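You operate a simulated robot arm through the tools that you are given. There is no shell and no other tool. Be economical: measure what you need, move in short steps, check, and stop when the job is done.

You run a simulated two-armed robot. Do the job below in one go: nothing can be reset, and whatever is moved stays where it is left.

JOB
Pick up the pot labelled "leaf" from the steel top of the line with one hand, pass it to the other hand and put it on the steel top between pockets three and five.

Only the result counts: the job must be done as asked and must still hold three seconds after the hand-in. Knocking over, shifting, dropping, spilling or breaking anything else fails it.

ROBOT AND FRAMES
Two 7-joint arms with two-finger parallel grippers on one trunk, on a base that drives. Base frame: it is fixed to the floor where the robot stands at the start and does not move with it; the origin is under the middle of the robot, x ahead of it, y to its left, z up; the surface under the hand at the start is at about z = 0.948. Units: m, rad, N and s.
The left shoulder is at the start at [0.05, 0.165, 1.13], the right one opposite. With the tool pointing down near the work surface each hand reaches from about 0.22 to 0.7 m from the robot's upright axis, wherever it stands, measured 20 degrees to its own side. Places, roughly: steel top between pockets three and five (19x21 cm [0.48, -0.84, 0.96]. Payload 3.91 kg a hand.
The tool frame of a hand sits at the grasp point between the pads (the TCP): z along the fingers, y along the line on which they close. The tips reach 0.03 m beyond it. The gripper opens to 0.11 m. The fingers are 0.02 m wide and 0.01 m thick; the gripper's body (0.048 by 0.112 m) begins 0.055 m behind the TCP.
Orientation is that of the tool frame in the base frame, as a unit quaternion [w, x, y, z]. With the fingers straight down and closing along the base's y, the tool's x points along the base's -x, its y along +y and its z along -z.

CONTROLS
- The arms move only by the tool play_rows. It takes "left_plan", "right_plan" or both (then of equal length, played together; a hand with none holds still); each is a list of rows, each a list of 7 numbers: the shift along the tool's x, y, z in m, then the turn, a rotation vector about the tool's x, y, z in rad, then the finger opening in m, from 0 to 0.11. In form: [[x, y, z, rx, ry, rz, claw], ...]. A call has 1 to 20 rows; each row shifts and turns the commanded pose from where the row before left it, along the tool's axes as they then stand. Each row takes 0.2 s and may step no farther than 0.05 m and 0.15 rad from the row before; otherwise, or with a gripper value out of range, the whole call is refused. Where a pose cannot be reached the arm comes as near as it can. A force on the tool above 40 N (or 10 N above the force at the start of the call, whichever is more), or a blocked arm, ends the call early, and 0.2 s more pass. Each finger travels about 0.045 m/s and halts on what it meets, pressing with about 27 N; the grip force reading is that of the motor and also rises with nothing between the fingers. The clock runs only during rows and for 0.2 s after the last one: add rows that do not move to give the fingers time. The reply holds the time, the measured pose of the TCP, the force on the tool along the base axes, the opening and the grip force, in the units named above and with some noise, with the torque about the TCP (base axes, N m) and any sound that the robot's microphone picked up, and new pictures: "show" is both (left out), scene, wrist or none (wrist: the cameras of the hands that moved).
- Cameras (640 x 400 px; columns grow to the right, rows downward): "scene" is now at [0.1167, -0.0191, 1.3052]; the picture's right is [-0.22, -0.97, 0.00], its down [-0.50, 0.12, -0.86] and it looks along [0.83, -0.19, -0.52] (base axes); focal length 218 px, centre (320, 200). "left" rides on the left gripper at [0.072, -0.017, -0.103] in its tool frame; the picture's right is [0.23, 0.97, 0.00], its down [-0.76, 0.18, -0.62] and it looks along [-0.61, 0.14, 0.78] (tool axes); focal length 222 px, centre (320, 200). "right" rides on the right gripper at [0.072, 0.017, -0.103] in its tool frame; the picture's right is [-0.23, 0.97, 0.00], its down [-0.76, -0.18, -0.62] and it looks along [-0.61, -0.14, 0.78] (tool axes); focal length 222 px, centre (320, 200). There is no depth. A picture from a camera that has moved, and an enlarged one, comes with that camera's place and axes in the base frame and with its lens.
- slide_trunk(by): slides the trunk up (or, below 0, down) by that many m; the arms and the scene camera ride with it, the base frame stays. It gives what a move gives, with no picture.
- roll_base(legs): drives the robot by 1 to 6 legs, each [ahead, left, turn to the left] in m, m and rad, along the robot's own axes; the way and the turn of a leg run together, so that a leg with both is an arc; at most 1.5 m and 3.142 rad a leg. The arms and the cameras ride along, it lands a little off, and it stops where it bumps. It gives what a move gives, and a new picture of the scene camera.
- aim_head(pan, tilt): turns the head with the scene camera to pan (to the left, within 1.396 rad either way) and tilt (down, from -0.506 to 1.204), counted from straight ahead of the robot. It gives what a move gives, and a new picture of the scene camera.
- close_up(camera, box): a new picture of the part [left, top, right, bottom] of that camera's present view, enlarged. It takes no simulated time.
- sign_off(): hands the job in; it is judged then, once.

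Go step by step. Nothing tells you exact positions but the pictures and the camera data: compare them with the known pose of the tool, close in by small moves and look again before you grip or let go. The budget is 120 turns and 260 pictures, counting those below and the enlarged ones. Unless the task says otherwise, let go and move clear before handing in, and close with one line.

The tools are called after "Call:" by a JSON object that holds its "op" and its "data". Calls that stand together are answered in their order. play_rows: Moves the arms, as the interface text tells. Its arguments: {"type":"object","properties":{"left_plan":{"type":"array"},"right_plan":{"type":"array"},"show":{"type":"string","enum":["both","scene","wrist","none"]}},"required":[]} The other tools are called the same way: slide_trunk (by) slides the trunk up or down; roll_base (legs) drives the base; aim_head (pan, tilt) turns the head that bears the scene camera; close_up (camera, box) takes an enlarged picture of a part of a camera's view; sign_off () hands the job in.

At the start:

```text
time_s: 0.0
left_ee_pos: [0.4111, -0.0574, 1.1524]
left_ee_rot: [-0.001, 0.0, 1.0, 0.001]
left_wrist_force: [-0.3, -0.2, 0.6]
left_ft_torque: [0.01, 0.0, 0.03]
left_finger_gap: 0.11
left_finger_force: 0.0
right_ee_pos: [0.3593, -0.4189, 1.1991]
right_ee_rot: [0.0, 0.0, 1.0, 0.0]
right_wrist_force: [0.4, 0.3, -0.4]
right_ft_torque: [0.0, -0.01, 0.02]
right_finger_gap: 0.1101
right_finger_force: 0.1
trunk travel left (down, up): [-0.35, 0.153]
robot x, y, heading: [0.0009, 0.0027, 0.001]
head pan, tilt: [-0.227, 0.545]
```

scene: 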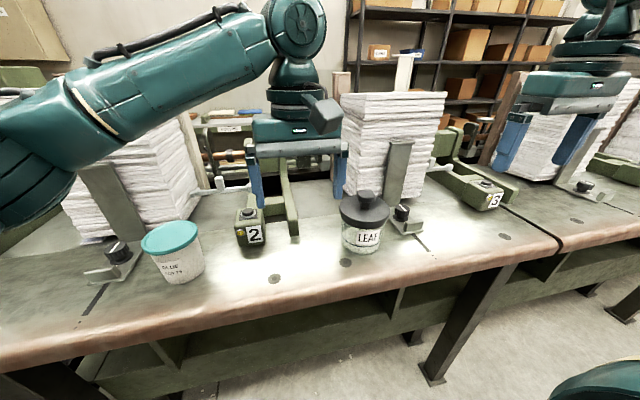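
right: 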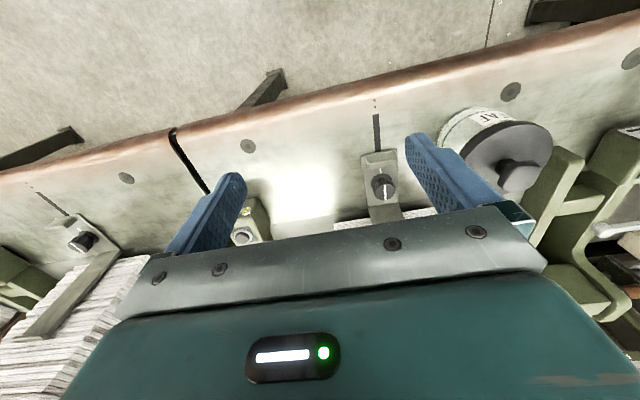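
left: 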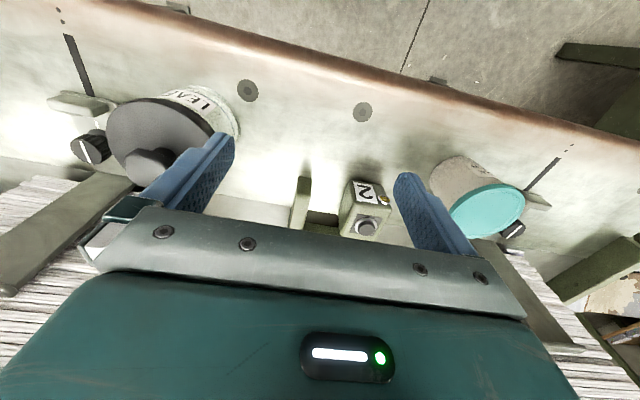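

I see the LEAF pot (dark lid with a knob) near [0.48, -0.20], right of the holder marked 2. I'll look closer at it and then at the target area.

Call:
{"op": "close_up", "data": {"camera": "scene", "box": [300, 160, 460, 270]}}

Call:
{"op": "close_up", "data": {"camera": "left", "box": [40, 60, 280, 210]}}

Call:
{"op": "aim_head", "data": {"pan": -0.9, "tilt": 0.5}}

```text
3.64 times, centred on (380, 215) of scene
camera zoom: at [0.1167, -0.0191, 1.3052], right [-0.22, -0.97, 0.0], down [-0.5, 0.12, -0.86], along [0.83, -0.19, -0.52], focal length 794 px, centre (102, 146)
```

zoom: 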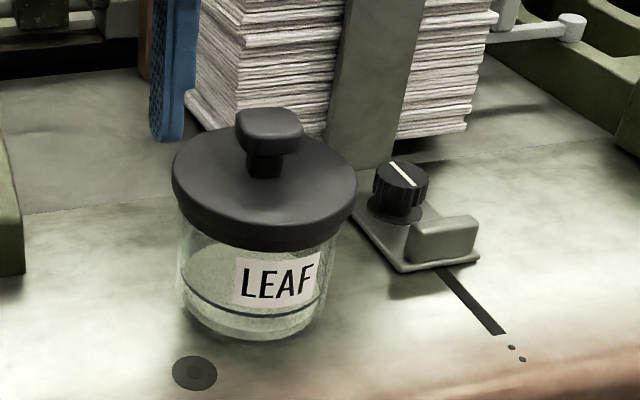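

```text
2.67 times, centred on (160, 135) of left
camera zoom: at [0.3407, -0.0745, 1.2556], right [-0.23, 0.97, 0.0], down [0.76, 0.18, 0.62], along [0.61, 0.14, -0.78], focal length 592 px, centre (747, 373)
```

zoom: 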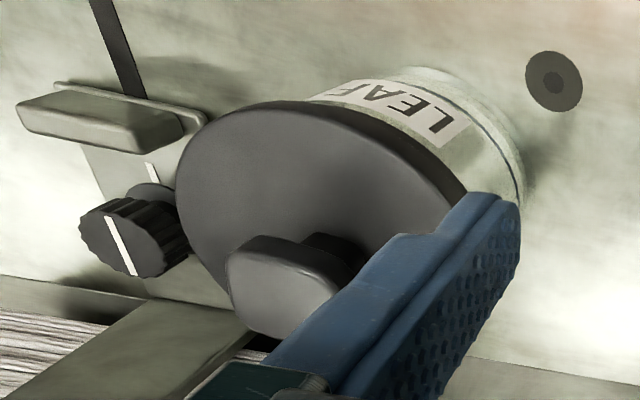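

```text
time_s: 1.1
left_ee_pos: [0.413, -0.0561, 1.1516]
left_ee_rot: [-0.001, 0.0, 1.0, 0.0]
left_wrist_force: [1.0, 0.8, -0.2]
left_ft_torque: [0.02, 0.0, 0.0]
left_finger_gap: 0.1101
left_finger_force: 0.1
right_ee_pos: [0.3584, -0.417, 1.1997]
right_ee_rot: [0.0, -0.001, 1.0, 0.0]
right_wrist_force: [-0.2, 0.1, 0.2]
right_ft_torque: [0.0, 0.01, -0.01]
right_finger_gap: 0.1098
right_finger_force: 0.1
trunk travel left (down, up): [-0.35, 0.153]
robot x, y, heading: [-0.0, -0.001, -0.003]
head pan, tilt: [-0.901, 0.499]
camera scene: at [0.0857, -0.0702, 1.3093], right [-0.78, -0.62, 0.0], down [-0.3, 0.37, -0.88], along [0.55, -0.69, -0.48], focal length 218 px, centre (320, 200)
```

scene: 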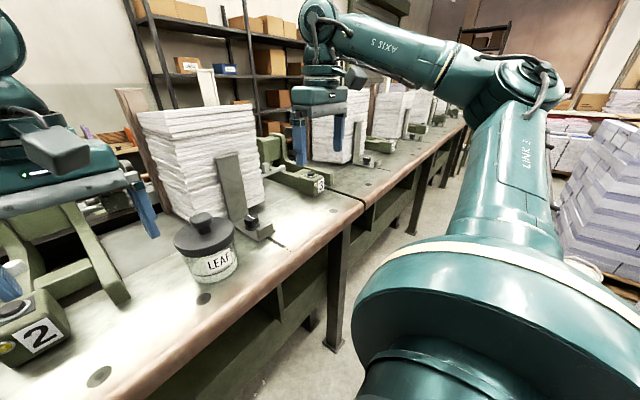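

The pot is a lidded glass jar with a knob on top (about 1.085 m). I'll move the left hand over the knob at its present height and look again.

Call:
{"op": "aim_head", "data": {"pan": -0.35, "tilt": 0.6}}

Call:
{"op": "play_rows", "data": {"left_plan": [[0, -0.04, -0.02, 0, 0, 0, 0.11], [-0.02, -0.04, 0, 0, 0, 0, 0.11], [-0.025, -0.04, 0, 0, 0, 0, 0.11], [-0.025, -0.028, 0, 0, 0, 0, 0.11], [0, 0, 0, 0, 0, 0, 0.11], [0, 0, 0, 0, 0, 0, 0.11]]}}

```text
time_s: 2.0
left_ee_pos: [0.4121, -0.0573, 1.152]
left_ee_rot: [-0.001, 0.0, 1.0, -0.001]
left_wrist_force: [0.7, 0.2, 0.5]
left_ft_torque: [0.01, 0.03, 0.04]
left_finger_gap: 0.1101
left_finger_force: 0.0
right_ee_pos: [0.3579, -0.4174, 1.1992]
right_ee_rot: [0.0, 0.001, 1.0, -0.001]
right_wrist_force: [-0.3, 0.4, 0.3]
right_ft_torque: [0.03, -0.03, 0.02]
right_finger_gap: 0.1103
right_finger_force: 0.2
trunk travel left (down, up): [-0.35, 0.153]
robot x, y, heading: [-0.001, -0.001, -0.0]
head pan, tilt: [-0.351, 0.6]
camera scene: at [0.1121, -0.0294, 1.3002], right [-0.34, -0.94, 0.0], down [-0.53, 0.19, -0.83], along [0.77, -0.28, -0.56], focal length 218 px, centre (320, 200)
```

scene: 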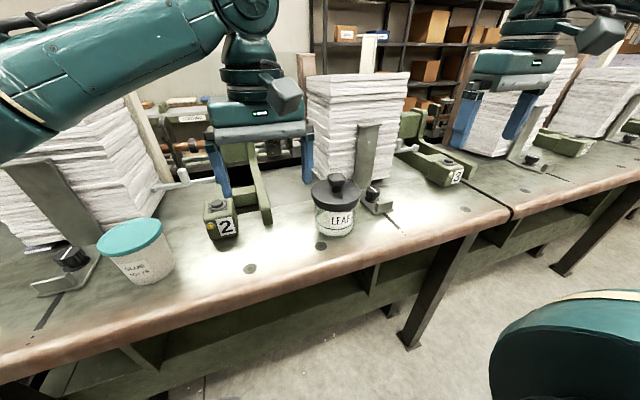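

```text
time_s: 3.4
left_ee_pos: [0.4399, -0.1485, 1.1711]
left_ee_rot: [-0.001, -0.001, 1.0, 0.0]
left_wrist_force: [-0.4, -0.7, 0.3]
left_ft_torque: [-0.01, 0.01, -0.01]
left_finger_gap: 0.1101
left_finger_force: 0.0
left hand out of reach, approached as far as the arm can: row 3, 4
right_ee_pos: [0.3577, -0.4181, 1.1999]
right_ee_rot: [0.0, 0.0, 1.0, 0.0]
right_wrist_force: [0.4, -0.1, -0.1]
right_ft_torque: [0.01, 0.01, 0.01]
right_finger_gap: 0.1102
right_finger_force: 0.1
trunk travel left (down, up): [-0.35, 0.153]
robot x, y, heading: [0.0, -0.0015, -0.001]
head pan, tilt: [-0.351, 0.6]
camera scene: at [0.1121, -0.0294, 1.3002], right [-0.34, -0.94, 0.0], down [-0.53, 0.19, -0.83], along [0.77, -0.28, -0.56], focal length 218 px, centre (320, 200)
camera left: at [0.3672, -0.1646, 1.2756], right [-0.23, 0.97, 0.0], down [0.76, 0.18, 0.62], along [0.61, 0.14, -0.78], focal length 222 px, centre (320, 200)
```

scene: 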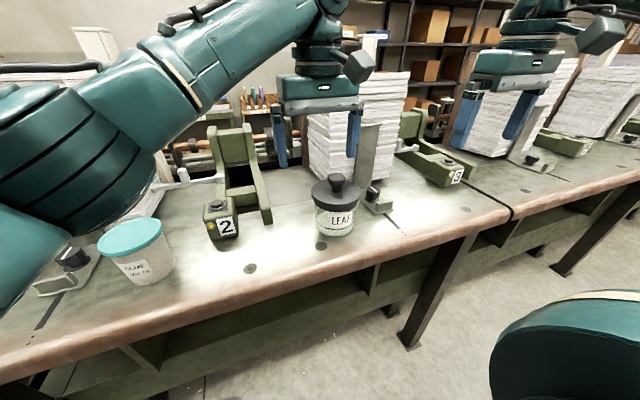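
left: 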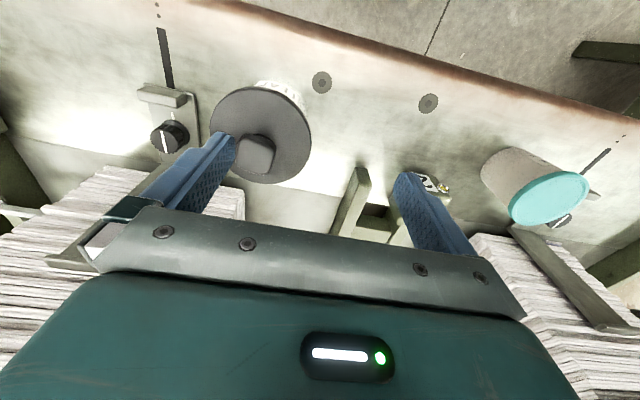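

The left hand cannot reach across that far; pot centre is about [0.477, -0.203], knob top about 1.085. I'll shift the base 0.25 m to the right, so the pot lies in front of both arms.

Call:
{"op": "roll_base", "data": {"legs": [[0, -0.25, 0]]}}

```text
time_s: 6.2
left_ee_pos: [0.4389, -0.397, 1.1716]
left_ee_rot: [0.0, 0.0, 1.0, 0.001]
left_wrist_force: [-0.3, -0.2, 0.2]
left_ft_torque: [0.0, -0.01, 0.0]
left_finger_gap: 0.1098
left_finger_force: 0.0
right_ee_pos: [0.3579, -0.6697, 1.1988]
right_ee_rot: [-0.001, 0.001, 1.0, 0.0]
right_wrist_force: [0.7, 0.1, -0.1]
right_ft_torque: [0.0, 0.03, 0.0]
right_finger_gap: 0.11
right_finger_force: 0.1
trunk travel left (down, up): [-0.35, 0.153]
robot x, y, heading: [-0.0013, -0.2488, -0.003]
head pan, tilt: [-0.351, 0.6]
camera scene: at [0.1117, -0.2804, 1.3002], right [-0.35, -0.94, 0.0], down [-0.53, 0.2, -0.83], along [0.77, -0.29, -0.56], focal length 218 px, centre (320, 200)
```

scene: 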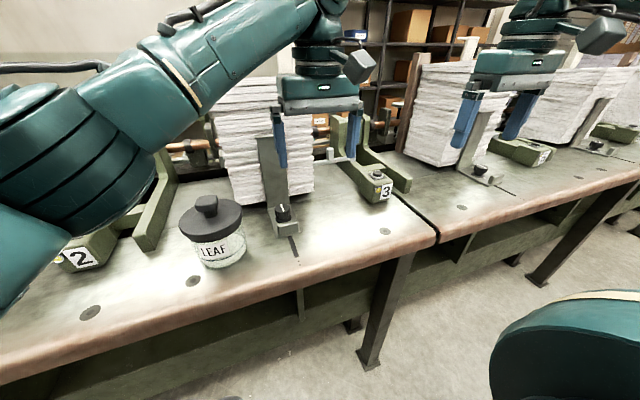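

Now the pot lies to the left of the left hand. I'll bring the left hand over the knob at height and check with its camera.

Call:
{"op": "play_rows", "data": {"left_plan": [[0, 0.045, 0, 0, 0, 0, 0.08], [-0.01, 0.045, 0, 0, 0, 0, 0.08], [-0.014, 0.045, 0, 0, 0, 0, 0.08], [-0.014, 0.045, 0, 0, 0, 0, 0.08], [0, 0.014, 0, 0, 0, 0, 0.08], [0, 0, 0, 0, 0, 0, 0.08], [0, 0, 0, 0, 0, 0, 0.08]]}}

Call:
{"op": "aim_head", "data": {"pan": 0.1, "tilt": 0.7}}

```text
time_s: 7.8
left_ee_pos: [0.4778, -0.2049, 1.1726]
left_ee_rot: [0.0, 0.0, 1.0, 0.0]
left_wrist_force: [0.0, 0.1, 0.1]
left_ft_torque: [-0.03, 0.01, -0.01]
left_finger_gap: 0.0802
left_finger_force: 0.1
right_ee_pos: [0.3562, -0.6702, 1.2007]
right_ee_rot: [0.0, 0.001, 1.0, 0.0]
right_wrist_force: [0.0, 0.2, -0.1]
right_ft_torque: [0.02, 0.0, -0.03]
right_finger_gap: 0.1101
right_finger_force: 0.0
trunk travel left (down, up): [-0.35, 0.153]
robot x, y, heading: [-0.002, -0.249, -0.006]
head pan, tilt: [-0.351, 0.6]
camera scene: at [0.1117, -0.2801, 1.3002], right [-0.35, -0.94, 0.0], down [-0.53, 0.2, -0.83], along [0.77, -0.29, -0.56], focal length 218 px, centre (320, 200)
camera left: at [0.4064, -0.2215, 1.2759], right [-0.23, 0.97, 0.0], down [0.76, 0.18, 0.62], along [0.61, 0.14, -0.78], focal length 222 px, centre (320, 200)
```

scene: 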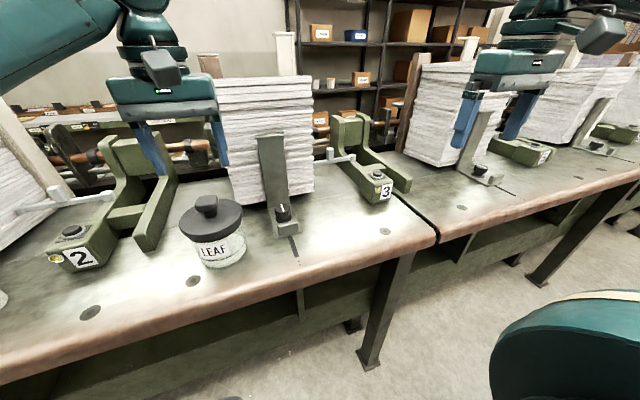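
left: 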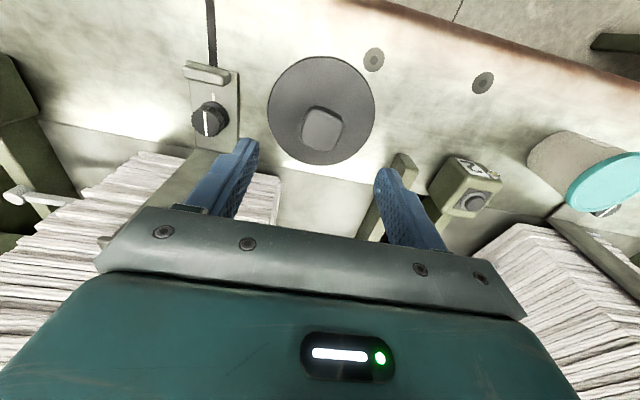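

```text
time_s: 8.7
left_ee_pos: [0.4776, -0.2037, 1.1722]
left_ee_rot: [-0.001, 0.001, 1.0, -0.001]
left_wrist_force: [0.2, -0.4, -1.0]
left_ft_torque: [-0.01, 0.0, -0.01]
left_finger_gap: 0.0799
left_finger_force: 0.0
right_ee_pos: [0.3562, -0.6684, 1.1991]
right_ee_rot: [0.0, 0.001, 1.0, -0.001]
right_wrist_force: [0.5, -0.1, 0.3]
right_ft_torque: [-0.03, -0.01, 0.02]
right_finger_gap: 0.1101
right_finger_force: 0.1
trunk travel left (down, up): [-0.35, 0.153]
robot x, y, heading: [-0.0, -0.2467, -0.008]
head pan, tilt: [0.099, 0.7]
camera scene: at [0.1133, -0.2414, 1.2916], right [0.1, -1.0, 0.0], down [-0.64, -0.06, -0.77], along [0.76, 0.07, -0.64], focal length 218 px, centre (320, 200)
```

scene: 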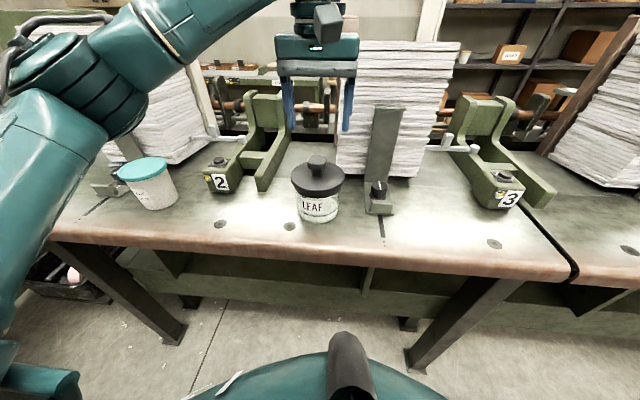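

The hand is centred on the knob within 2 mm; I'll go down most of the way and look.

Call:
{"op": "play_rows", "data": {"left_plan": [[0, 0.001, 0.03, 0, 0, 0, 0.08], [0, 0, 0.03, 0, 0, 0, 0.08], [0, 0, 0.015, 0, 0, 0, 0.08], [0, 0, 0, 0, 0, 0, 0.08]]}}

Call:
{"op": "close_up", "data": {"camera": "scene", "box": [240, 110, 400, 230]}}

```text
time_s: 9.7
left_ee_pos: [0.478, -0.2025, 1.0968]
left_ee_rot: [0.0, 0.0, 1.0, -0.001]
left_wrist_force: [-0.3, 0.1, -1.1]
left_ft_torque: [0.02, 0.0, 0.02]
left_finger_gap: 0.08
left_finger_force: 0.0
right_ee_pos: [0.3558, -0.6692, 1.1994]
right_ee_rot: [0.0, 0.001, 1.0, 0.001]
right_wrist_force: [0.3, -0.4, 0.0]
right_ft_torque: [0.02, 0.02, 0.04]
right_finger_gap: 0.1102
right_finger_force: 0.0
trunk travel left (down, up): [-0.35, 0.153]
robot x, y, heading: [0.0005, -0.2527, -0.006]
head pan, tilt: [0.099, 0.7]
camera scene: at [0.1133, -0.2414, 1.2916], right [0.1, -1.0, 0.0], down [-0.64, -0.06, -0.77], along [0.76, 0.07, -0.64], focal length 218 px, centre (320, 200)
camera left: at [0.4058, -0.2203, 1.2007], right [-0.23, 0.97, 0.0], down [0.76, 0.18, 0.62], along [0.61, 0.14, -0.78], focal length 222 px, centre (320, 200)
```

scene: 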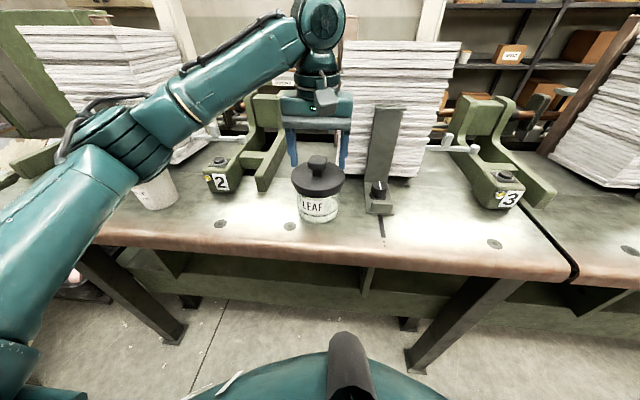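
left: 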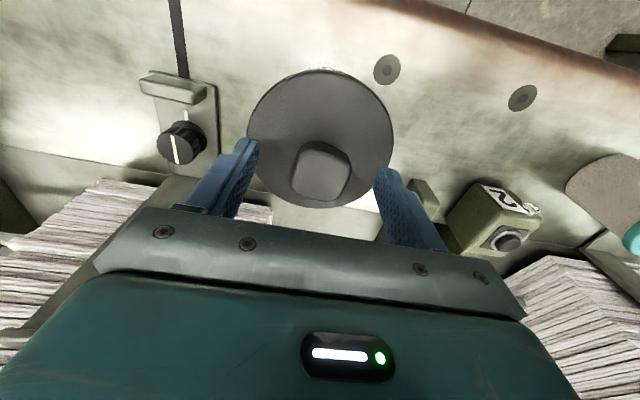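

```text
3.33 times, centred on (320, 170) of scene
camera zoom: at [0.1133, -0.2414, 1.2916], right [0.1, -1.0, 0.0], down [-0.64, -0.06, -0.77], along [0.76, 0.07, -0.64], focal length 728 px, centre (320, 300)
```

zoom: 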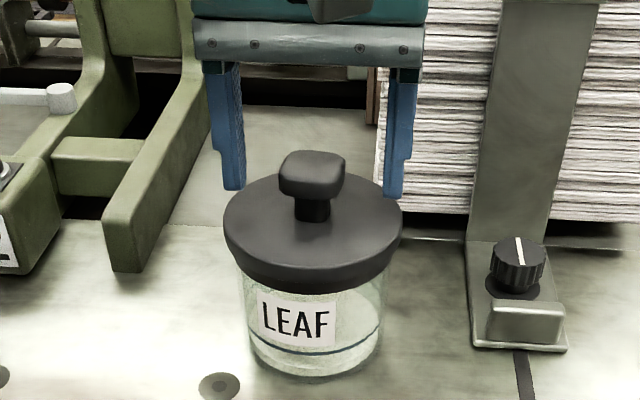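

Two views agree: knob at about [0.479, -0.203], top 1.084, lid top about 1.04. I'll lower to TCP 1.077 and close on the knob head.

Call:
{"op": "play_rows", "data": {"left_plan": [[0, 0, 0.019, 0, 0, 0, 0.08], [0, 0, 0, 0, 0, 0, 0.08], [0, 0, 0, 0, 0, 0, 0.05], [0, 0, 0, 0, 0, 0, 0.03], [0, 0, 0, 0, 0, 0, 0.01], [0, 0, 0, 0, 0, 0, 0.01], [0, 0, 0, 0, 0, 0, 0.01]]}}

Call:
{"op": "close_up", "data": {"camera": "scene", "box": [240, 110, 400, 230]}}

```text
time_s: 11.3
left_ee_pos: [0.4767, -0.203, 1.0799]
left_ee_rot: [0.002, 0.002, 1.0, 0.0]
left_wrist_force: [1.5, 2.4, 26.0]
left_ft_torque: [0.24, 0.05, -0.15]
left_finger_gap: 0.0355
left_finger_force: 27.2
right_ee_pos: [0.3559, -0.6695, 1.2005]
right_ee_rot: [0.001, 0.001, 1.0, 0.0]
right_wrist_force: [-0.7, 0.1, 0.7]
right_ft_torque: [0.04, -0.01, -0.01]
right_finger_gap: 0.1099
right_finger_force: 0.0
trunk travel left (down, up): [-0.35, 0.153]
robot x, y, heading: [-0.0049, -0.2497, -0.004]
head pan, tilt: [0.099, 0.7]
camera scene: at [0.1114, -0.2414, 1.2919], right [0.1, -1.0, 0.0], down [-0.64, -0.06, -0.77], along [0.76, 0.07, -0.64], focal length 218 px, centre (320, 200)
camera left: at [0.4038, -0.22, 1.1837], right [-0.22, 0.97, 0.0], down [0.76, 0.18, 0.63], along [0.61, 0.14, -0.78], focal length 222 px, centre (320, 200)
```

scene: 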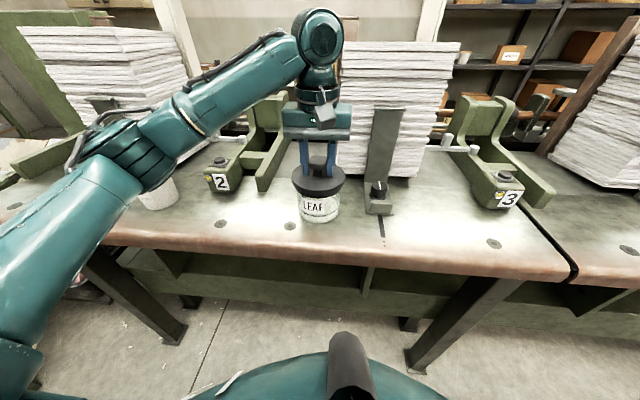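
left: 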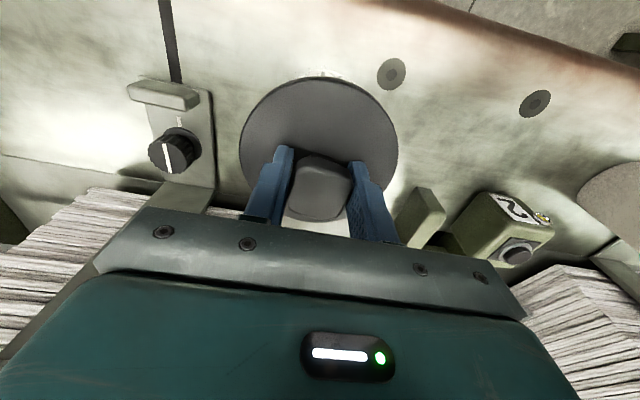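

```text
3.33 times, centred on (320, 170) of scene
camera zoom: at [0.1114, -0.2414, 1.2919], right [0.1, -1.0, 0.0], down [-0.64, -0.06, -0.77], along [0.76, 0.07, -0.64], focal length 728 px, centre (320, 300)
```

zoom: 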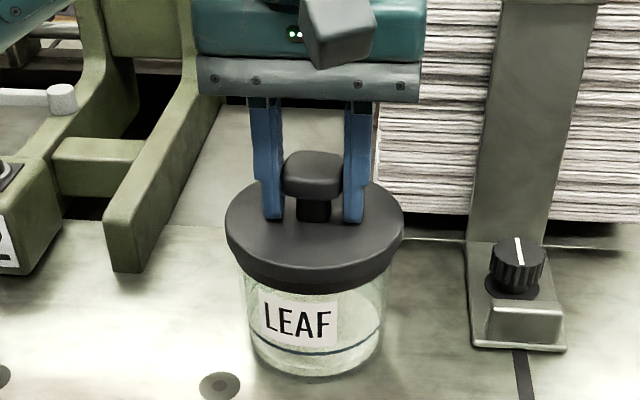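

The grip holds the knob head at 36 mm, with the tips lightly pressing the lid. I'll raise a centimetre or so to see whether the glass comes along with the lid.

Call:
{"op": "play_rows", "data": {"left_plan": [[0, 0, -0.003, 0, 0, 0, 0.01], [0, 0, -0.003, 0, 0, 0, 0.01], [0, 0, -0.004, 0, 0, 0, 0.01], [0, 0, -0.004, 0, 0, 0, 0.01], [0, 0, 0, 0, 0, 0, 0.01]], "show": "none"}}

Call:
{"op": "close_up", "data": {"camera": "scene", "box": [240, 110, 400, 230]}}

```text
time_s: 12.5
left_ee_pos: [0.4776, -0.205, 1.0911]
left_ee_rot: [0.0, 0.001, 1.0, 0.0]
left_wrist_force: [0.9, 0.1, -0.3]
left_ft_torque: [0.0, 0.03, 0.03]
left_finger_gap: 0.0353
left_finger_force: 26.5
right_ee_pos: [0.3571, -0.6705, 1.1993]
right_ee_rot: [0.0, 0.002, 1.0, 0.001]
right_wrist_force: [-0.5, 0.2, -0.2]
right_ft_torque: [-0.01, 0.02, -0.03]
right_finger_gap: 0.11
right_finger_force: 0.0
trunk travel left (down, up): [-0.35, 0.153]
robot x, y, heading: [0.0006, -0.2519, -0.004]
head pan, tilt: [0.099, 0.7]
heard: snap
```

```text
3.33 times, centred on (320, 170) of scene
camera zoom: at [0.1133, -0.2413, 1.2915], right [0.1, -1.0, 0.0], down [-0.64, -0.06, -0.76], along [0.76, 0.07, -0.64], focal length 728 px, centre (320, 300)
```

zoom: 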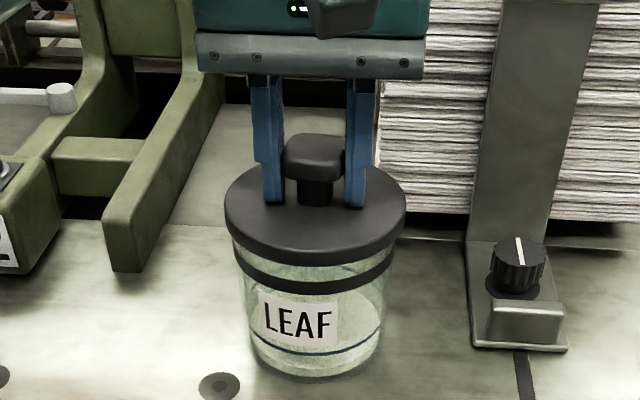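

The lid came off the jar with a snap, so it is a loose lid and the knob is no good for lifting. I'll set the lid straight back and press it gently home.

Call:
{"op": "play_rows", "data": {"left_plan": [[0, 0, 0.004, 0, 0, 0, 0.01], [0, 0, 0.004, 0, 0, 0, 0.01], [0, 0, 0.003, 0, 0, 0, 0.01], [0, 0, 0.003, 0, 0, 0, 0.01], [0, 0, 0, 0, 0, 0, 0.01], [0, 0, 0, 0, 0, 0, 0.01]], "show": "none"}}

Call:
{"op": "close_up", "data": {"camera": "scene", "box": [240, 110, 400, 230]}}

```text
time_s: 13.6
left_ee_pos: [0.4762, -0.2037, 1.0832]
left_ee_rot: [0.005, 0.001, 1.0, -0.002]
left_wrist_force: [0.1, 1.8, 16.8]
left_ft_torque: [0.3, 0.78, -0.07]
left_finger_gap: 0.0355
left_finger_force: 27.3
right_ee_pos: [0.3572, -0.6703, 1.1989]
right_ee_rot: [0.001, 0.001, 1.0, 0.0]
right_wrist_force: [1.0, -0.8, -0.6]
right_ft_torque: [0.01, -0.03, -0.03]
right_finger_gap: 0.1098
right_finger_force: 0.3
trunk travel left (down, up): [-0.35, 0.153]
robot x, y, heading: [0.0015, -0.2509, -0.001]
head pan, tilt: [0.099, 0.7]
stopped in row 5 (left hand): the force on the tool passed its limit at 41 N (the readings are from after the stop); the commanded pose is now the measured one
```

```text
3.33 times, centred on (320, 170) of scene
camera zoom: at [0.1129, -0.2414, 1.2914], right [0.1, -1.0, 0.0], down [-0.64, -0.06, -0.77], along [0.76, 0.07, -0.64], focal length 728 px, centre (320, 300)
```

zoom: 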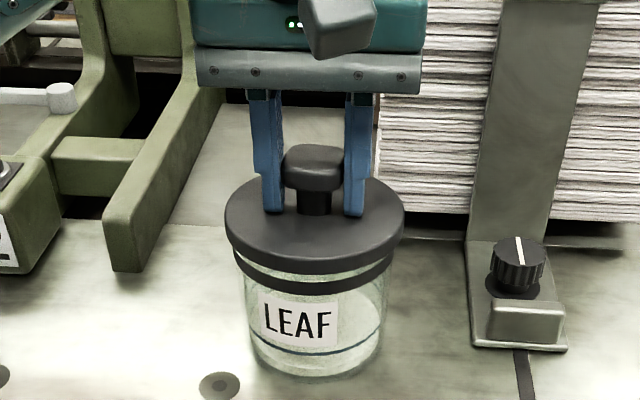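

The lid is back on the rim but looks to sit slightly high. I'll look closely before pressing further.

Call:
{"op": "close_up", "data": {"camera": "scene", "box": [285, 140, 355, 190]}}

Call:
{"op": "close_up", "data": {"camera": "left", "box": [220, 50, 420, 220]}}

```text
8.00 times, centred on (320, 165) of scene
camera zoom: at [0.1129, -0.2414, 1.2914], right [0.1, -1.0, 0.0], down [-0.64, -0.06, -0.77], along [0.76, 0.07, -0.64], focal length 1746 px, centre (320, 480)
```

zoom: 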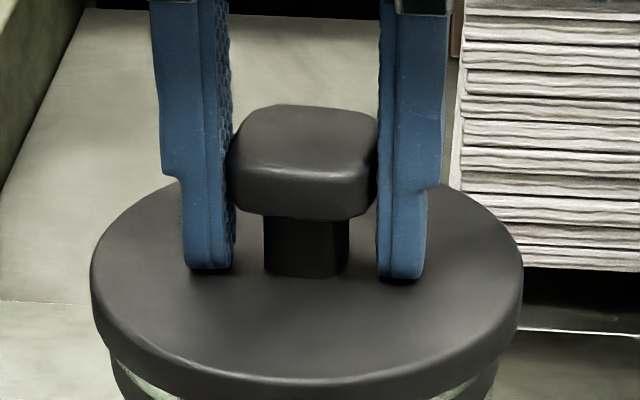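

```text
2.35 times, centred on (320, 135) of left
camera zoom: at [0.404, -0.2199, 1.1872], right [-0.23, 0.97, -0.01], down [0.76, 0.18, 0.63], along [0.61, 0.14, -0.78], focal length 523 px, centre (320, 353)
```

zoom: 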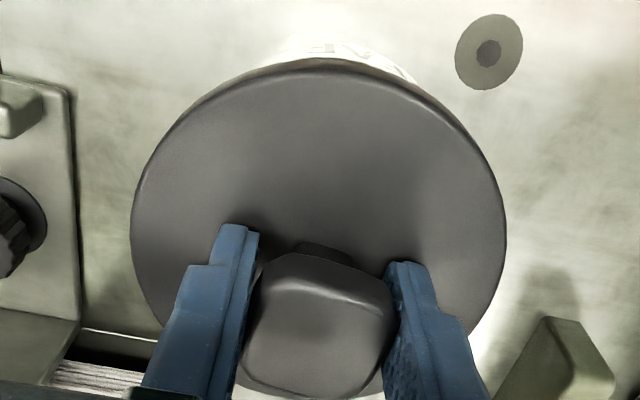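

Call:
{"op": "close_up", "data": {"camera": "scene", "box": [285, 160, 355, 204]}}

```text
9.09 times, centred on (320, 182) of scene
camera zoom: at [0.1129, -0.2414, 1.2914], right [0.1, -1.0, 0.0], down [-0.64, -0.06, -0.77], along [0.76, 0.07, -0.64], focal length 1984 px, centre (320, 364)
```

zoom: 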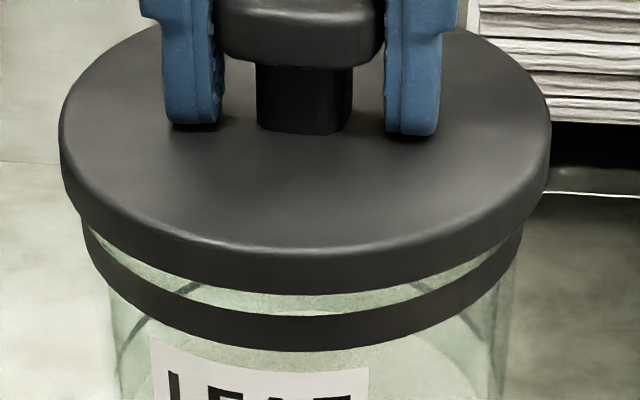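

The lid sits about 5 mm proud, bearing on its near side, so the grip is probably holding it tilted. I'll ease off, release the knob so that it can settle flat, and look.

Call:
{"op": "play_rows", "data": {"left_plan": [[0, 0, -0.001, 0, 0, 0, 0.02], [0, 0, -0.001, 0, 0, 0, 0.03], [0, 0, 0, 0, 0, 0, 0.042], [0, 0, 0, 0, 0, 0, 0.05], [0, 0, 0, 0, 0, 0, 0.05]], "show": "none"}}

Call:
{"op": "close_up", "data": {"camera": "scene", "box": [285, 160, 355, 204]}}

Call:
{"op": "close_up", "data": {"camera": "left", "box": [220, 50, 420, 220]}}

```text
time_s: 14.8
left_ee_pos: [0.4766, -0.2039, 1.0835]
left_ee_rot: [0.003, 0.001, 1.0, -0.002]
left_wrist_force: [-0.7, 0.6, -0.5]
left_ft_torque: [-0.01, 0.01, -0.01]
left_finger_gap: 0.0502
left_finger_force: 0.1
right_ee_pos: [0.3561, -0.6694, 1.1998]
right_ee_rot: [0.0, 0.001, 1.0, 0.0]
right_wrist_force: [0.2, -0.1, 0.9]
right_ft_torque: [-0.01, 0.01, 0.01]
right_finger_gap: 0.1101
right_finger_force: 0.0
trunk travel left (down, up): [-0.35, 0.153]
robot x, y, heading: [-0.0021, -0.2511, -0.003]
head pan, tilt: [0.099, 0.7]
```

```text
9.09 times, centred on (320, 182) of scene
camera zoom: at [0.1132, -0.2413, 1.2915], right [0.1, -1.0, 0.0], down [-0.64, -0.06, -0.77], along [0.76, 0.07, -0.64], focal length 1984 px, centre (320, 364)
```

zoom: 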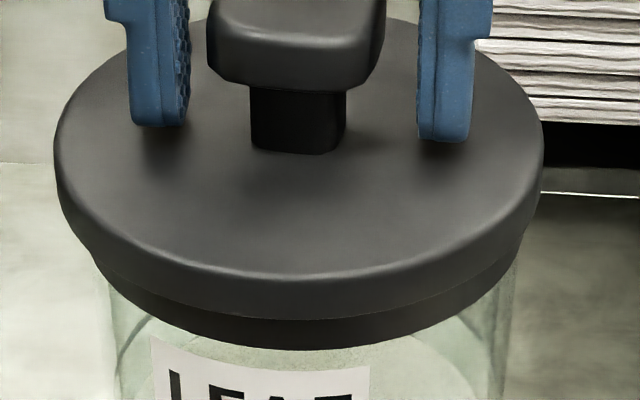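

```text
2.35 times, centred on (320, 135) of left
camera zoom: at [0.4044, -0.2199, 1.1865], right [-0.23, 0.97, 0.0], down [0.76, 0.18, 0.63], along [0.61, 0.14, -0.78], focal length 523 px, centre (320, 353)
```

zoom: 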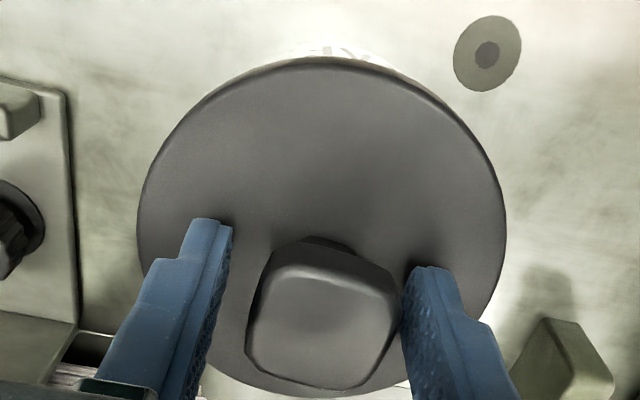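

Released, the lid dropped flush onto its seat. I'll press it evenly with the fingertips either side of the knob.

Call:
{"op": "play_rows", "data": {"left_plan": [[0, 0, 0.002, 0, 0, 0, 0.055], [0, 0, 0.002, 0, 0, 0, 0.055], [0, 0, 0.002, 0, 0, 0, 0.055], [0, 0, 0.002, 0, 0, 0, 0.055], [0, 0, 0.002, 0, 0, 0, 0.055], [0, 0, 0, 0, 0, 0, 0.055]], "show": "none"}}

Call:
{"op": "close_up", "data": {"camera": "scene", "box": [285, 160, 355, 204]}}

```text
time_s: 16.1
left_ee_pos: [0.4766, -0.203, 1.0806]
left_ee_rot: [0.01, 0.0, 1.0, -0.004]
left_wrist_force: [-2.4, -0.1, 12.0]
left_ft_torque: [0.32, 0.16, 0.06]
left_finger_gap: 0.0544
left_finger_force: 0.1
right_ee_pos: [0.3547, -0.6704, 1.1986]
right_ee_rot: [0.0, 0.001, 1.0, 0.0]
right_wrist_force: [-0.2, -0.3, -0.5]
right_ft_torque: [0.01, -0.04, 0.05]
right_finger_gap: 0.1097
right_finger_force: 0.1
trunk travel left (down, up): [-0.35, 0.153]
robot x, y, heading: [0.0035, -0.2536, -0.002]
head pan, tilt: [0.099, 0.7]
heard: snap
stopped in row 6 (left hand): the force on the tool passed its limit at 42 N (the readings are from after the stop); the commanded pose is now the measured one
```

```text
9.09 times, centred on (320, 182) of scene
camera zoom: at [0.1122, -0.2414, 1.2914], right [0.1, -1.0, 0.0], down [-0.64, -0.06, -0.77], along [0.76, 0.07, -0.64], focal length 1984 px, centre (320, 364)
```

zoom: 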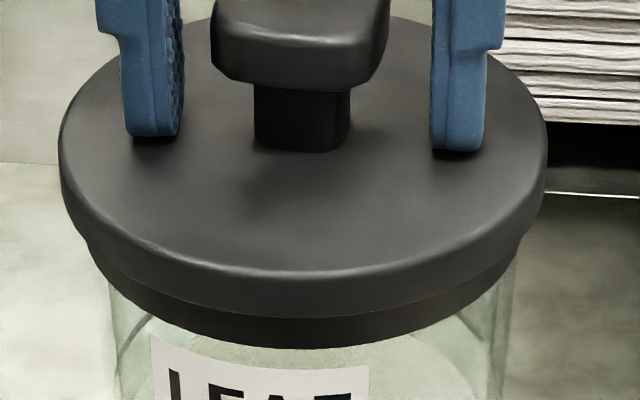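

A second snap: the lid is sealed again. Now I'll grip the glass body from the side instead; first I lift the left hand clear and back the base off 0.15 m for room.

Call:
{"op": "play_rows", "data": {"left_plan": [[0, 0, -0.003, 0, 0, 0, 0.055], [0, 0, -0.005, 0, 0, 0, 0.07], [0, 0, -0.03, 0, 0, 0, 0.11], [0, 0, -0.045, 0, 0, 0, 0.11], [0, 0, -0.045, 0, 0, 0, 0.11], [0, 0, -0.02, 0, 0, 0, 0.11], [0, 0, 0, 0, 0, 0, 0.11]], "show": "none"}}

Call:
{"op": "roll_base", "data": {"legs": [[-0.15, 0, 0]]}}

Call:
{"op": "play_rows", "data": {"left_plan": [[0, 0, 0, 0, 0, -0.15, 0.11], [0, 0, 0, 0, 0, -0.15, 0.11], [0, 0, 0, 0, 0, -0.15, 0.11], [0, 0, 0, 0, 0, -0.15, 0.11], [0, 0, 0, 0, 0, -0.15, 0.11], [0, 0, 0, 0, 0, -0.15, 0.11], [0, 0, 0, 0, 0, -0.15, 0.11], [0, 0, 0, 0, 0, -0.15, 0.11], [0, 0, 0, 0, 0, -0.15, 0.11], [0, 0, 0, 0, 0, -0.15, 0.11], [0, 0, 0, 0, 0, -0.15, 0.11], [0, 0, 0, 0, 0, -0.15, 0.11], [0, 0, 0, 0, 0, -0.15, 0.11], [0, 0, 0, 0, 0, -0.15, 0.11], [0, 0, 0, 0, 0, -0.15, 0.11], [0, 0, 0, 0, 0, -0.106, 0.11], [0, 0, 0, 0, 0, 0, 0.11]], "show": "scene"}}

```text
time_s: 17.7
left_ee_pos: [0.4774, -0.2024, 1.2288]
left_ee_rot: [0.007, 0.0, 1.0, -0.004]
left_wrist_force: [0.3, 0.1, -0.4]
left_ft_torque: [-0.02, 0.0, -0.01]
left_finger_gap: 0.1099
left_finger_force: 0.1
right_ee_pos: [0.3561, -0.6691, 1.1997]
right_ee_rot: [0.0, 0.001, 1.0, -0.001]
right_wrist_force: [-0.6, -0.3, 0.3]
right_ft_torque: [0.01, -0.01, -0.02]
right_finger_gap: 0.11
right_finger_force: 0.1
trunk travel left (down, up): [-0.35, 0.153]
robot x, y, heading: [-0.0021, -0.2501, -0.003]
head pan, tilt: [0.099, 0.7]
```

```text
time_s: 19.1
left_ee_pos: [0.3285, -0.2009, 1.229]
left_ee_rot: [0.008, -0.001, 1.0, -0.004]
left_wrist_force: [0.2, 1.0, 1.0]
left_ft_torque: [0.01, 0.0, -0.02]
left_finger_gap: 0.1096
left_finger_force: 0.1
right_ee_pos: [0.2084, -0.6691, 1.1997]
right_ee_rot: [0.001, 0.0, 1.0, 0.0]
right_wrist_force: [-0.4, -0.2, -0.2]
right_ft_torque: [0.0, -0.01, -0.01]
right_finger_gap: 0.1099
right_finger_force: 0.2
trunk travel left (down, up): [-0.35, 0.153]
robot x, y, heading: [-0.1505, -0.249, -0.005]
head pan, tilt: [0.099, 0.7]
camera scene: at [-0.0366, -0.2408, 1.2917], right [0.1, -1.0, 0.0], down [-0.64, -0.06, -0.77], along [0.76, 0.08, -0.64], focal length 218 px, centre (320, 200)
```

scene: 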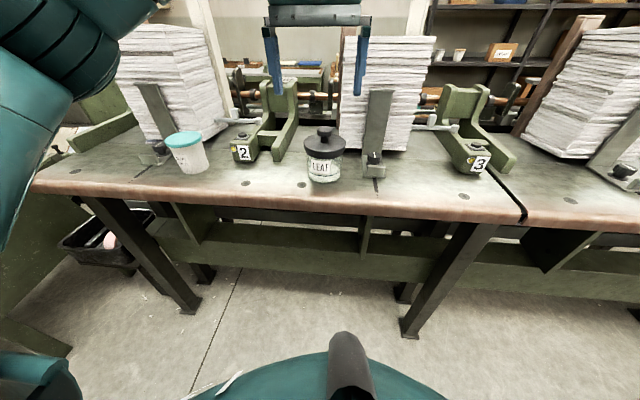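

```text
time_s: 22.6
left_ee_pos: [0.3295, -0.2021, 1.2278]
left_ee_rot: [0.001, 0.924, -0.383, 0.008]
left_wrist_force: [-0.2, 0.4, 0.7]
left_ft_torque: [-0.01, -0.04, 0.02]
left_finger_gap: 0.1099
left_finger_force: 0.1
right_ee_pos: [0.2083, -0.6692, 1.1993]
right_ee_rot: [-0.001, 0.0, 1.0, 0.0]
right_wrist_force: [1.1, 0.9, -0.2]
right_ft_torque: [0.01, -0.01, 0.0]
right_finger_gap: 0.1102
right_finger_force: 0.0
trunk travel left (down, up): [-0.35, 0.153]
robot x, y, heading: [-0.1493, -0.2502, -0.002]
head pan, tilt: [0.099, 0.7]
camera scene: at [-0.0355, -0.2406, 1.2915], right [0.1, -1.0, 0.0], down [-0.64, -0.06, -0.76], along [0.76, 0.08, -0.64], focal length 218 px, centre (320, 200)
```

scene: 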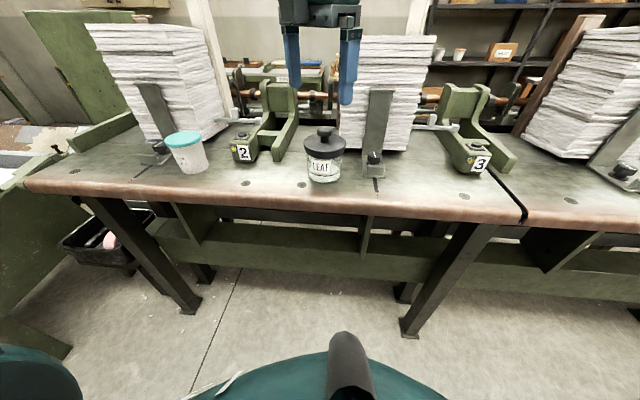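

The yaw worked. Now I pitch the hand so the fingers point forward-right, 15 degrees below level, camera on top.

Call:
{"op": "play_rows", "data": {"left_plan": [[0, 0, 0, 0, 0.15, 0, 0.11], [0, 0, 0, 0, 0.15, 0, 0.11], [0, 0, 0, 0, 0.15, 0, 0.11], [0, 0, 0, 0, 0.15, 0, 0.11], [0, 0, 0, 0, 0.15, 0, 0.11], [0, 0, 0, 0, 0.15, 0, 0.11], [0, 0, 0, 0, 0.15, 0, 0.11], [0, 0, 0, 0, 0.15, 0, 0.11], [0, 0, 0, 0, 0.109, 0, 0.11], [0, 0, 0, 0, 0, 0, 0.11]]}}

```text
time_s: 24.9
left_ee_pos: [0.327, -0.2012, 1.2288]
left_ee_rot: [0.233, 0.727, -0.303, 0.57]
left_wrist_force: [-0.1, 0.0, -0.6]
left_ft_torque: [0.02, 0.03, 0.02]
left_finger_gap: 0.1099
left_finger_force: 0.2
right_ee_pos: [0.2086, -0.67, 1.1995]
right_ee_rot: [0.0, 0.0, 1.0, 0.0]
right_wrist_force: [-0.3, -0.1, -0.4]
right_ft_torque: [0.02, 0.02, 0.04]
right_finger_gap: 0.11
right_finger_force: 0.1
trunk travel left (down, up): [-0.35, 0.153]
robot x, y, heading: [-0.1499, -0.2451, -0.002]
head pan, tilt: [0.099, 0.7]
camera scene: at [-0.0358, -0.2409, 1.2916], right [0.1, -1.0, 0.0], down [-0.64, -0.06, -0.77], along [0.76, 0.08, -0.64], focal length 218 px, centre (320, 200)
camera left: at [0.2812, -0.1318, 1.3241], right [-0.65, -0.73, 0.22], down [-0.68, 0.43, -0.59], along [0.34, -0.53, -0.78], focal length 222 px, centre (320, 200)
```

scene: 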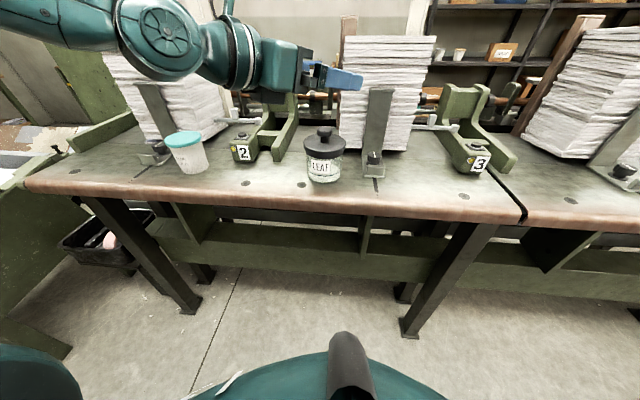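
left: 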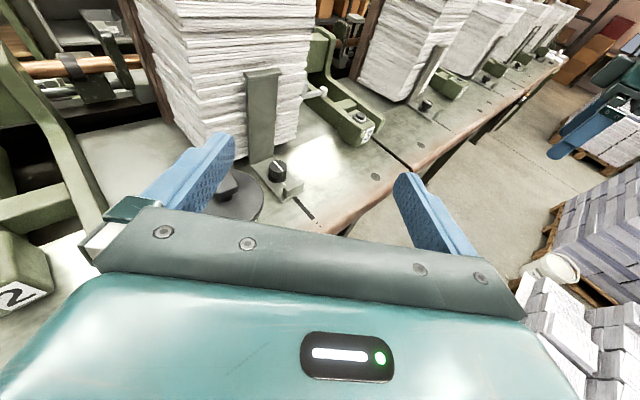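

The hand is oriented as wanted. Now I bring it to the pre-grasp point about 13 cm short of the pot, at z about 1.05.

Call:
{"op": "play_rows", "data": {"left_plan": [[0, -0.045, 0, 0, 0, 0, 0.11], [0, -0.045, 0, 0, 0, 0, 0.11], [-0.04, -0.015, 0.0, 0, 0, 0, 0.11], [-0.04, 0, 0.004, 0, 0, 0, 0.11], [-0.04, 0, 0.006, 0, 0, 0, 0.11], [-0.04, 0, 0.006, 0, 0, 0, 0.11], [-0.021, 0, 0, 0, 0, 0, 0.11], [0, 0, 0, 0, 0, 0, 0.11]]}}

```text
time_s: 26.6
left_ee_pos: [0.3801, -0.1074, 1.0492]
left_ee_rot: [0.233, 0.727, -0.304, 0.57]
left_wrist_force: [-0.3, 0.2, 0.2]
left_ft_torque: [-0.02, 0.04, 0.0]
left_finger_gap: 0.1098
left_finger_force: 0.1
right_ee_pos: [0.2088, -0.6688, 1.1995]
right_ee_rot: [0.0, 0.001, 1.0, 0.0]
right_wrist_force: [-0.2, 1.0, -0.5]
right_ft_torque: [-0.03, 0.0, -0.03]
right_finger_gap: 0.1101
right_finger_force: 0.1
trunk travel left (down, up): [-0.35, 0.153]
robot x, y, heading: [-0.1498, -0.2486, -0.005]
head pan, tilt: [0.099, 0.7]
camera scene: at [-0.0358, -0.2409, 1.2916], right [0.1, -1.0, 0.0], down [-0.64, -0.06, -0.76], along [0.76, 0.08, -0.64], focal length 218 px, centre (320, 200)
camera left: at [0.3349, -0.0378, 1.1448], right [-0.65, -0.73, 0.21], down [-0.68, 0.43, -0.59], along [0.34, -0.53, -0.78], focal length 222 px, centre (320, 200)
```

scene: 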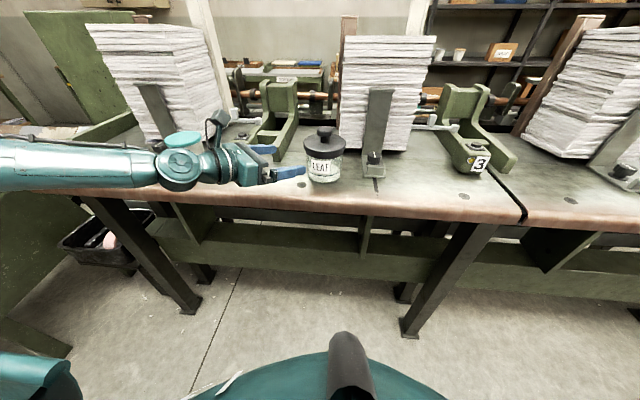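
left: 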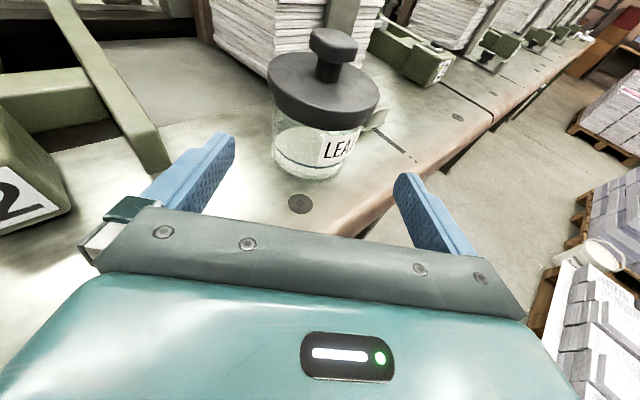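

The pot is well centred between the fingers' approach line. I'll go straight down to z 0.980 and check before advancing.

Call:
{"op": "play_rows", "data": {"left_plan": [[-0.0333, 0, 0.009, 0, 0, 0, 0.11], [-0.0333, -0.001, 0.009, 0, 0, 0, 0.11], [0, 0, 0, 0, 0, 0, 0.11], [0, 0, 0, 0, 0, 0, 0.11]]}}

Call:
{"op": "close_up", "data": {"camera": "scene", "box": [200, 100, 400, 220]}}

```text
time_s: 27.6
left_ee_pos: [0.3814, -0.1082, 0.9793]
left_ee_rot: [0.232, 0.728, -0.302, 0.57]
left_wrist_force: [-0.3, -0.2, 0.5]
left_ft_torque: [0.03, 0.03, -0.02]
left_finger_gap: 0.1101
left_finger_force: 0.1
right_ee_pos: [0.2083, -0.6691, 1.199]
right_ee_rot: [0.0, 0.0, 1.0, 0.0]
right_wrist_force: [-0.4, -0.2, 0.6]
right_ft_torque: [-0.01, -0.05, 0.0]
right_finger_gap: 0.11
right_finger_force: 0.0
trunk travel left (down, up): [-0.35, 0.153]
robot x, y, heading: [-0.149, -0.2503, -0.0]
head pan, tilt: [0.099, 0.7]
camera scene: at [-0.0357, -0.2408, 1.2915], right [0.1, -1.0, 0.0], down [-0.64, -0.06, -0.76], along [0.76, 0.08, -0.64], focal length 218 px, centre (320, 200)
camera left: at [0.3361, -0.0392, 1.0752], right [-0.65, -0.73, 0.22], down [-0.68, 0.43, -0.59], along [0.34, -0.53, -0.78], focal length 222 px, centre (320, 200)
```

scene: 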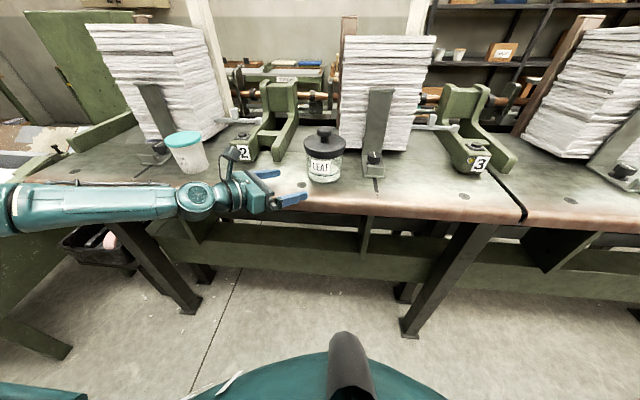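
left: 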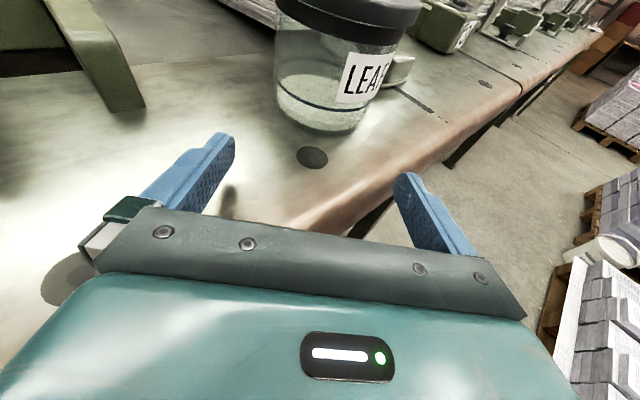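

```text
3.20 times, centred on (300, 160) of scene
camera zoom: at [-0.0357, -0.2408, 1.2915], right [0.1, -1.0, 0.0], down [-0.64, -0.06, -0.76], along [0.76, 0.08, -0.64], focal length 698 px, centre (384, 328)
```

zoom: 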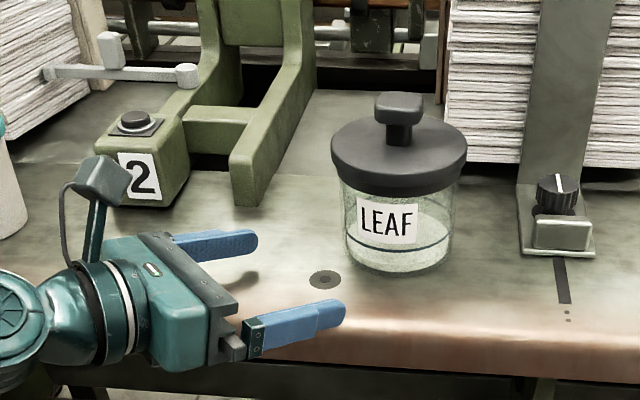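

Height and line look right, with clearance to the table and fixture. I advance level 8 cm and look again.

Call:
{"op": "play_rows", "data": {"left_plan": [[0.0052, 0, 0.0193, 0, 0, 0, 0.11], [0.0052, 0, 0.0193, 0, 0, 0, 0.11], [0.0052, 0, 0.0193, 0, 0, 0, 0.11], [0.0052, 0, 0.0193, 0, 0, 0, 0.11], [0, 0, 0, 0, 0, 0, 0.11], [0, 0, 0, 0, 0, 0, 0.11]], "show": "wrist"}}

Call:
{"op": "close_up", "data": {"camera": "scene", "box": [240, 110, 400, 220]}}

```text
time_s: 29.1
left_ee_pos: [0.4404, -0.164, 0.9812]
left_ee_rot: [0.234, 0.728, -0.304, 0.568]
left_wrist_force: [0.5, -0.1, -0.5]
left_ft_torque: [0.02, -0.01, -0.01]
left_finger_gap: 0.1101
left_finger_force: 0.0
right_ee_pos: [0.2081, -0.6691, 1.1992]
right_ee_rot: [0.001, 0.0, 1.0, 0.0]
right_wrist_force: [0.2, 0.3, -0.7]
right_ft_torque: [0.0, -0.01, 0.02]
right_finger_gap: 0.1101
right_finger_force: 0.1
trunk travel left (down, up): [-0.35, 0.153]
robot x, y, heading: [-0.1488, -0.2453, -0.003]
head pan, tilt: [0.099, 0.7]
camera left: at [0.395, -0.0931, 1.077], right [-0.65, -0.73, 0.22], down [-0.68, 0.43, -0.59], along [0.33, -0.53, -0.78], focal length 222 px, centre (320, 200)
```

left: 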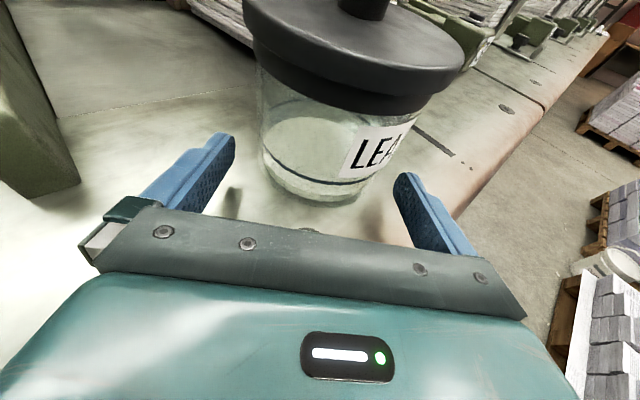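

```text
3.64 times, centred on (320, 165) of scene
camera zoom: at [-0.0357, -0.2408, 1.2915], right [0.1, -1.0, 0.0], down [-0.64, -0.06, -0.76], along [0.76, 0.08, -0.64], focal length 794 px, centre (320, 327)
```

zoom: 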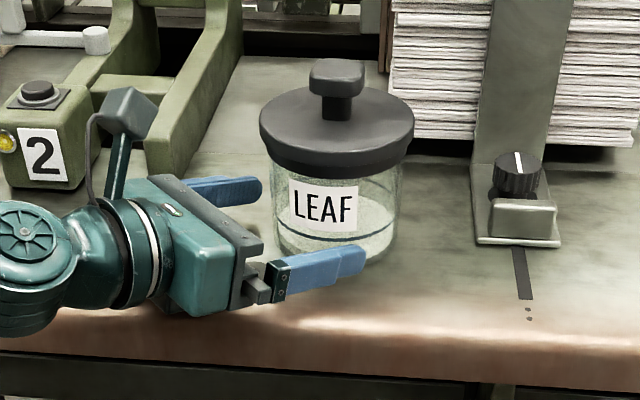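

Call:
{"op": "close_up", "data": {"camera": "left", "box": [200, 80, 440, 230]}}

```text
2.67 times, centred on (320, 155) of left
camera zoom: at [0.395, -0.0931, 1.077], right [-0.65, -0.73, 0.22], down [-0.68, 0.43, -0.59], along [0.33, -0.53, -0.78], focal length 592 px, centre (320, 320)
```

zoom: 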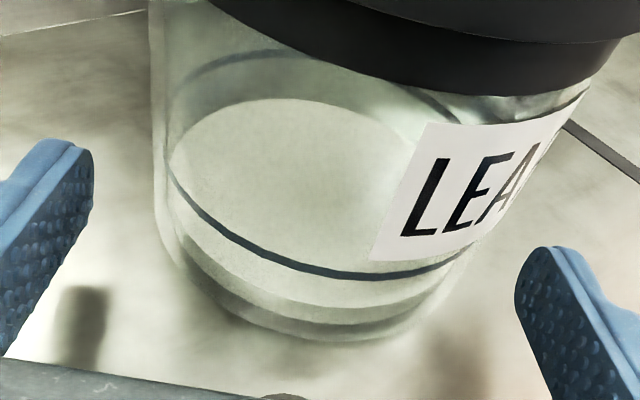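

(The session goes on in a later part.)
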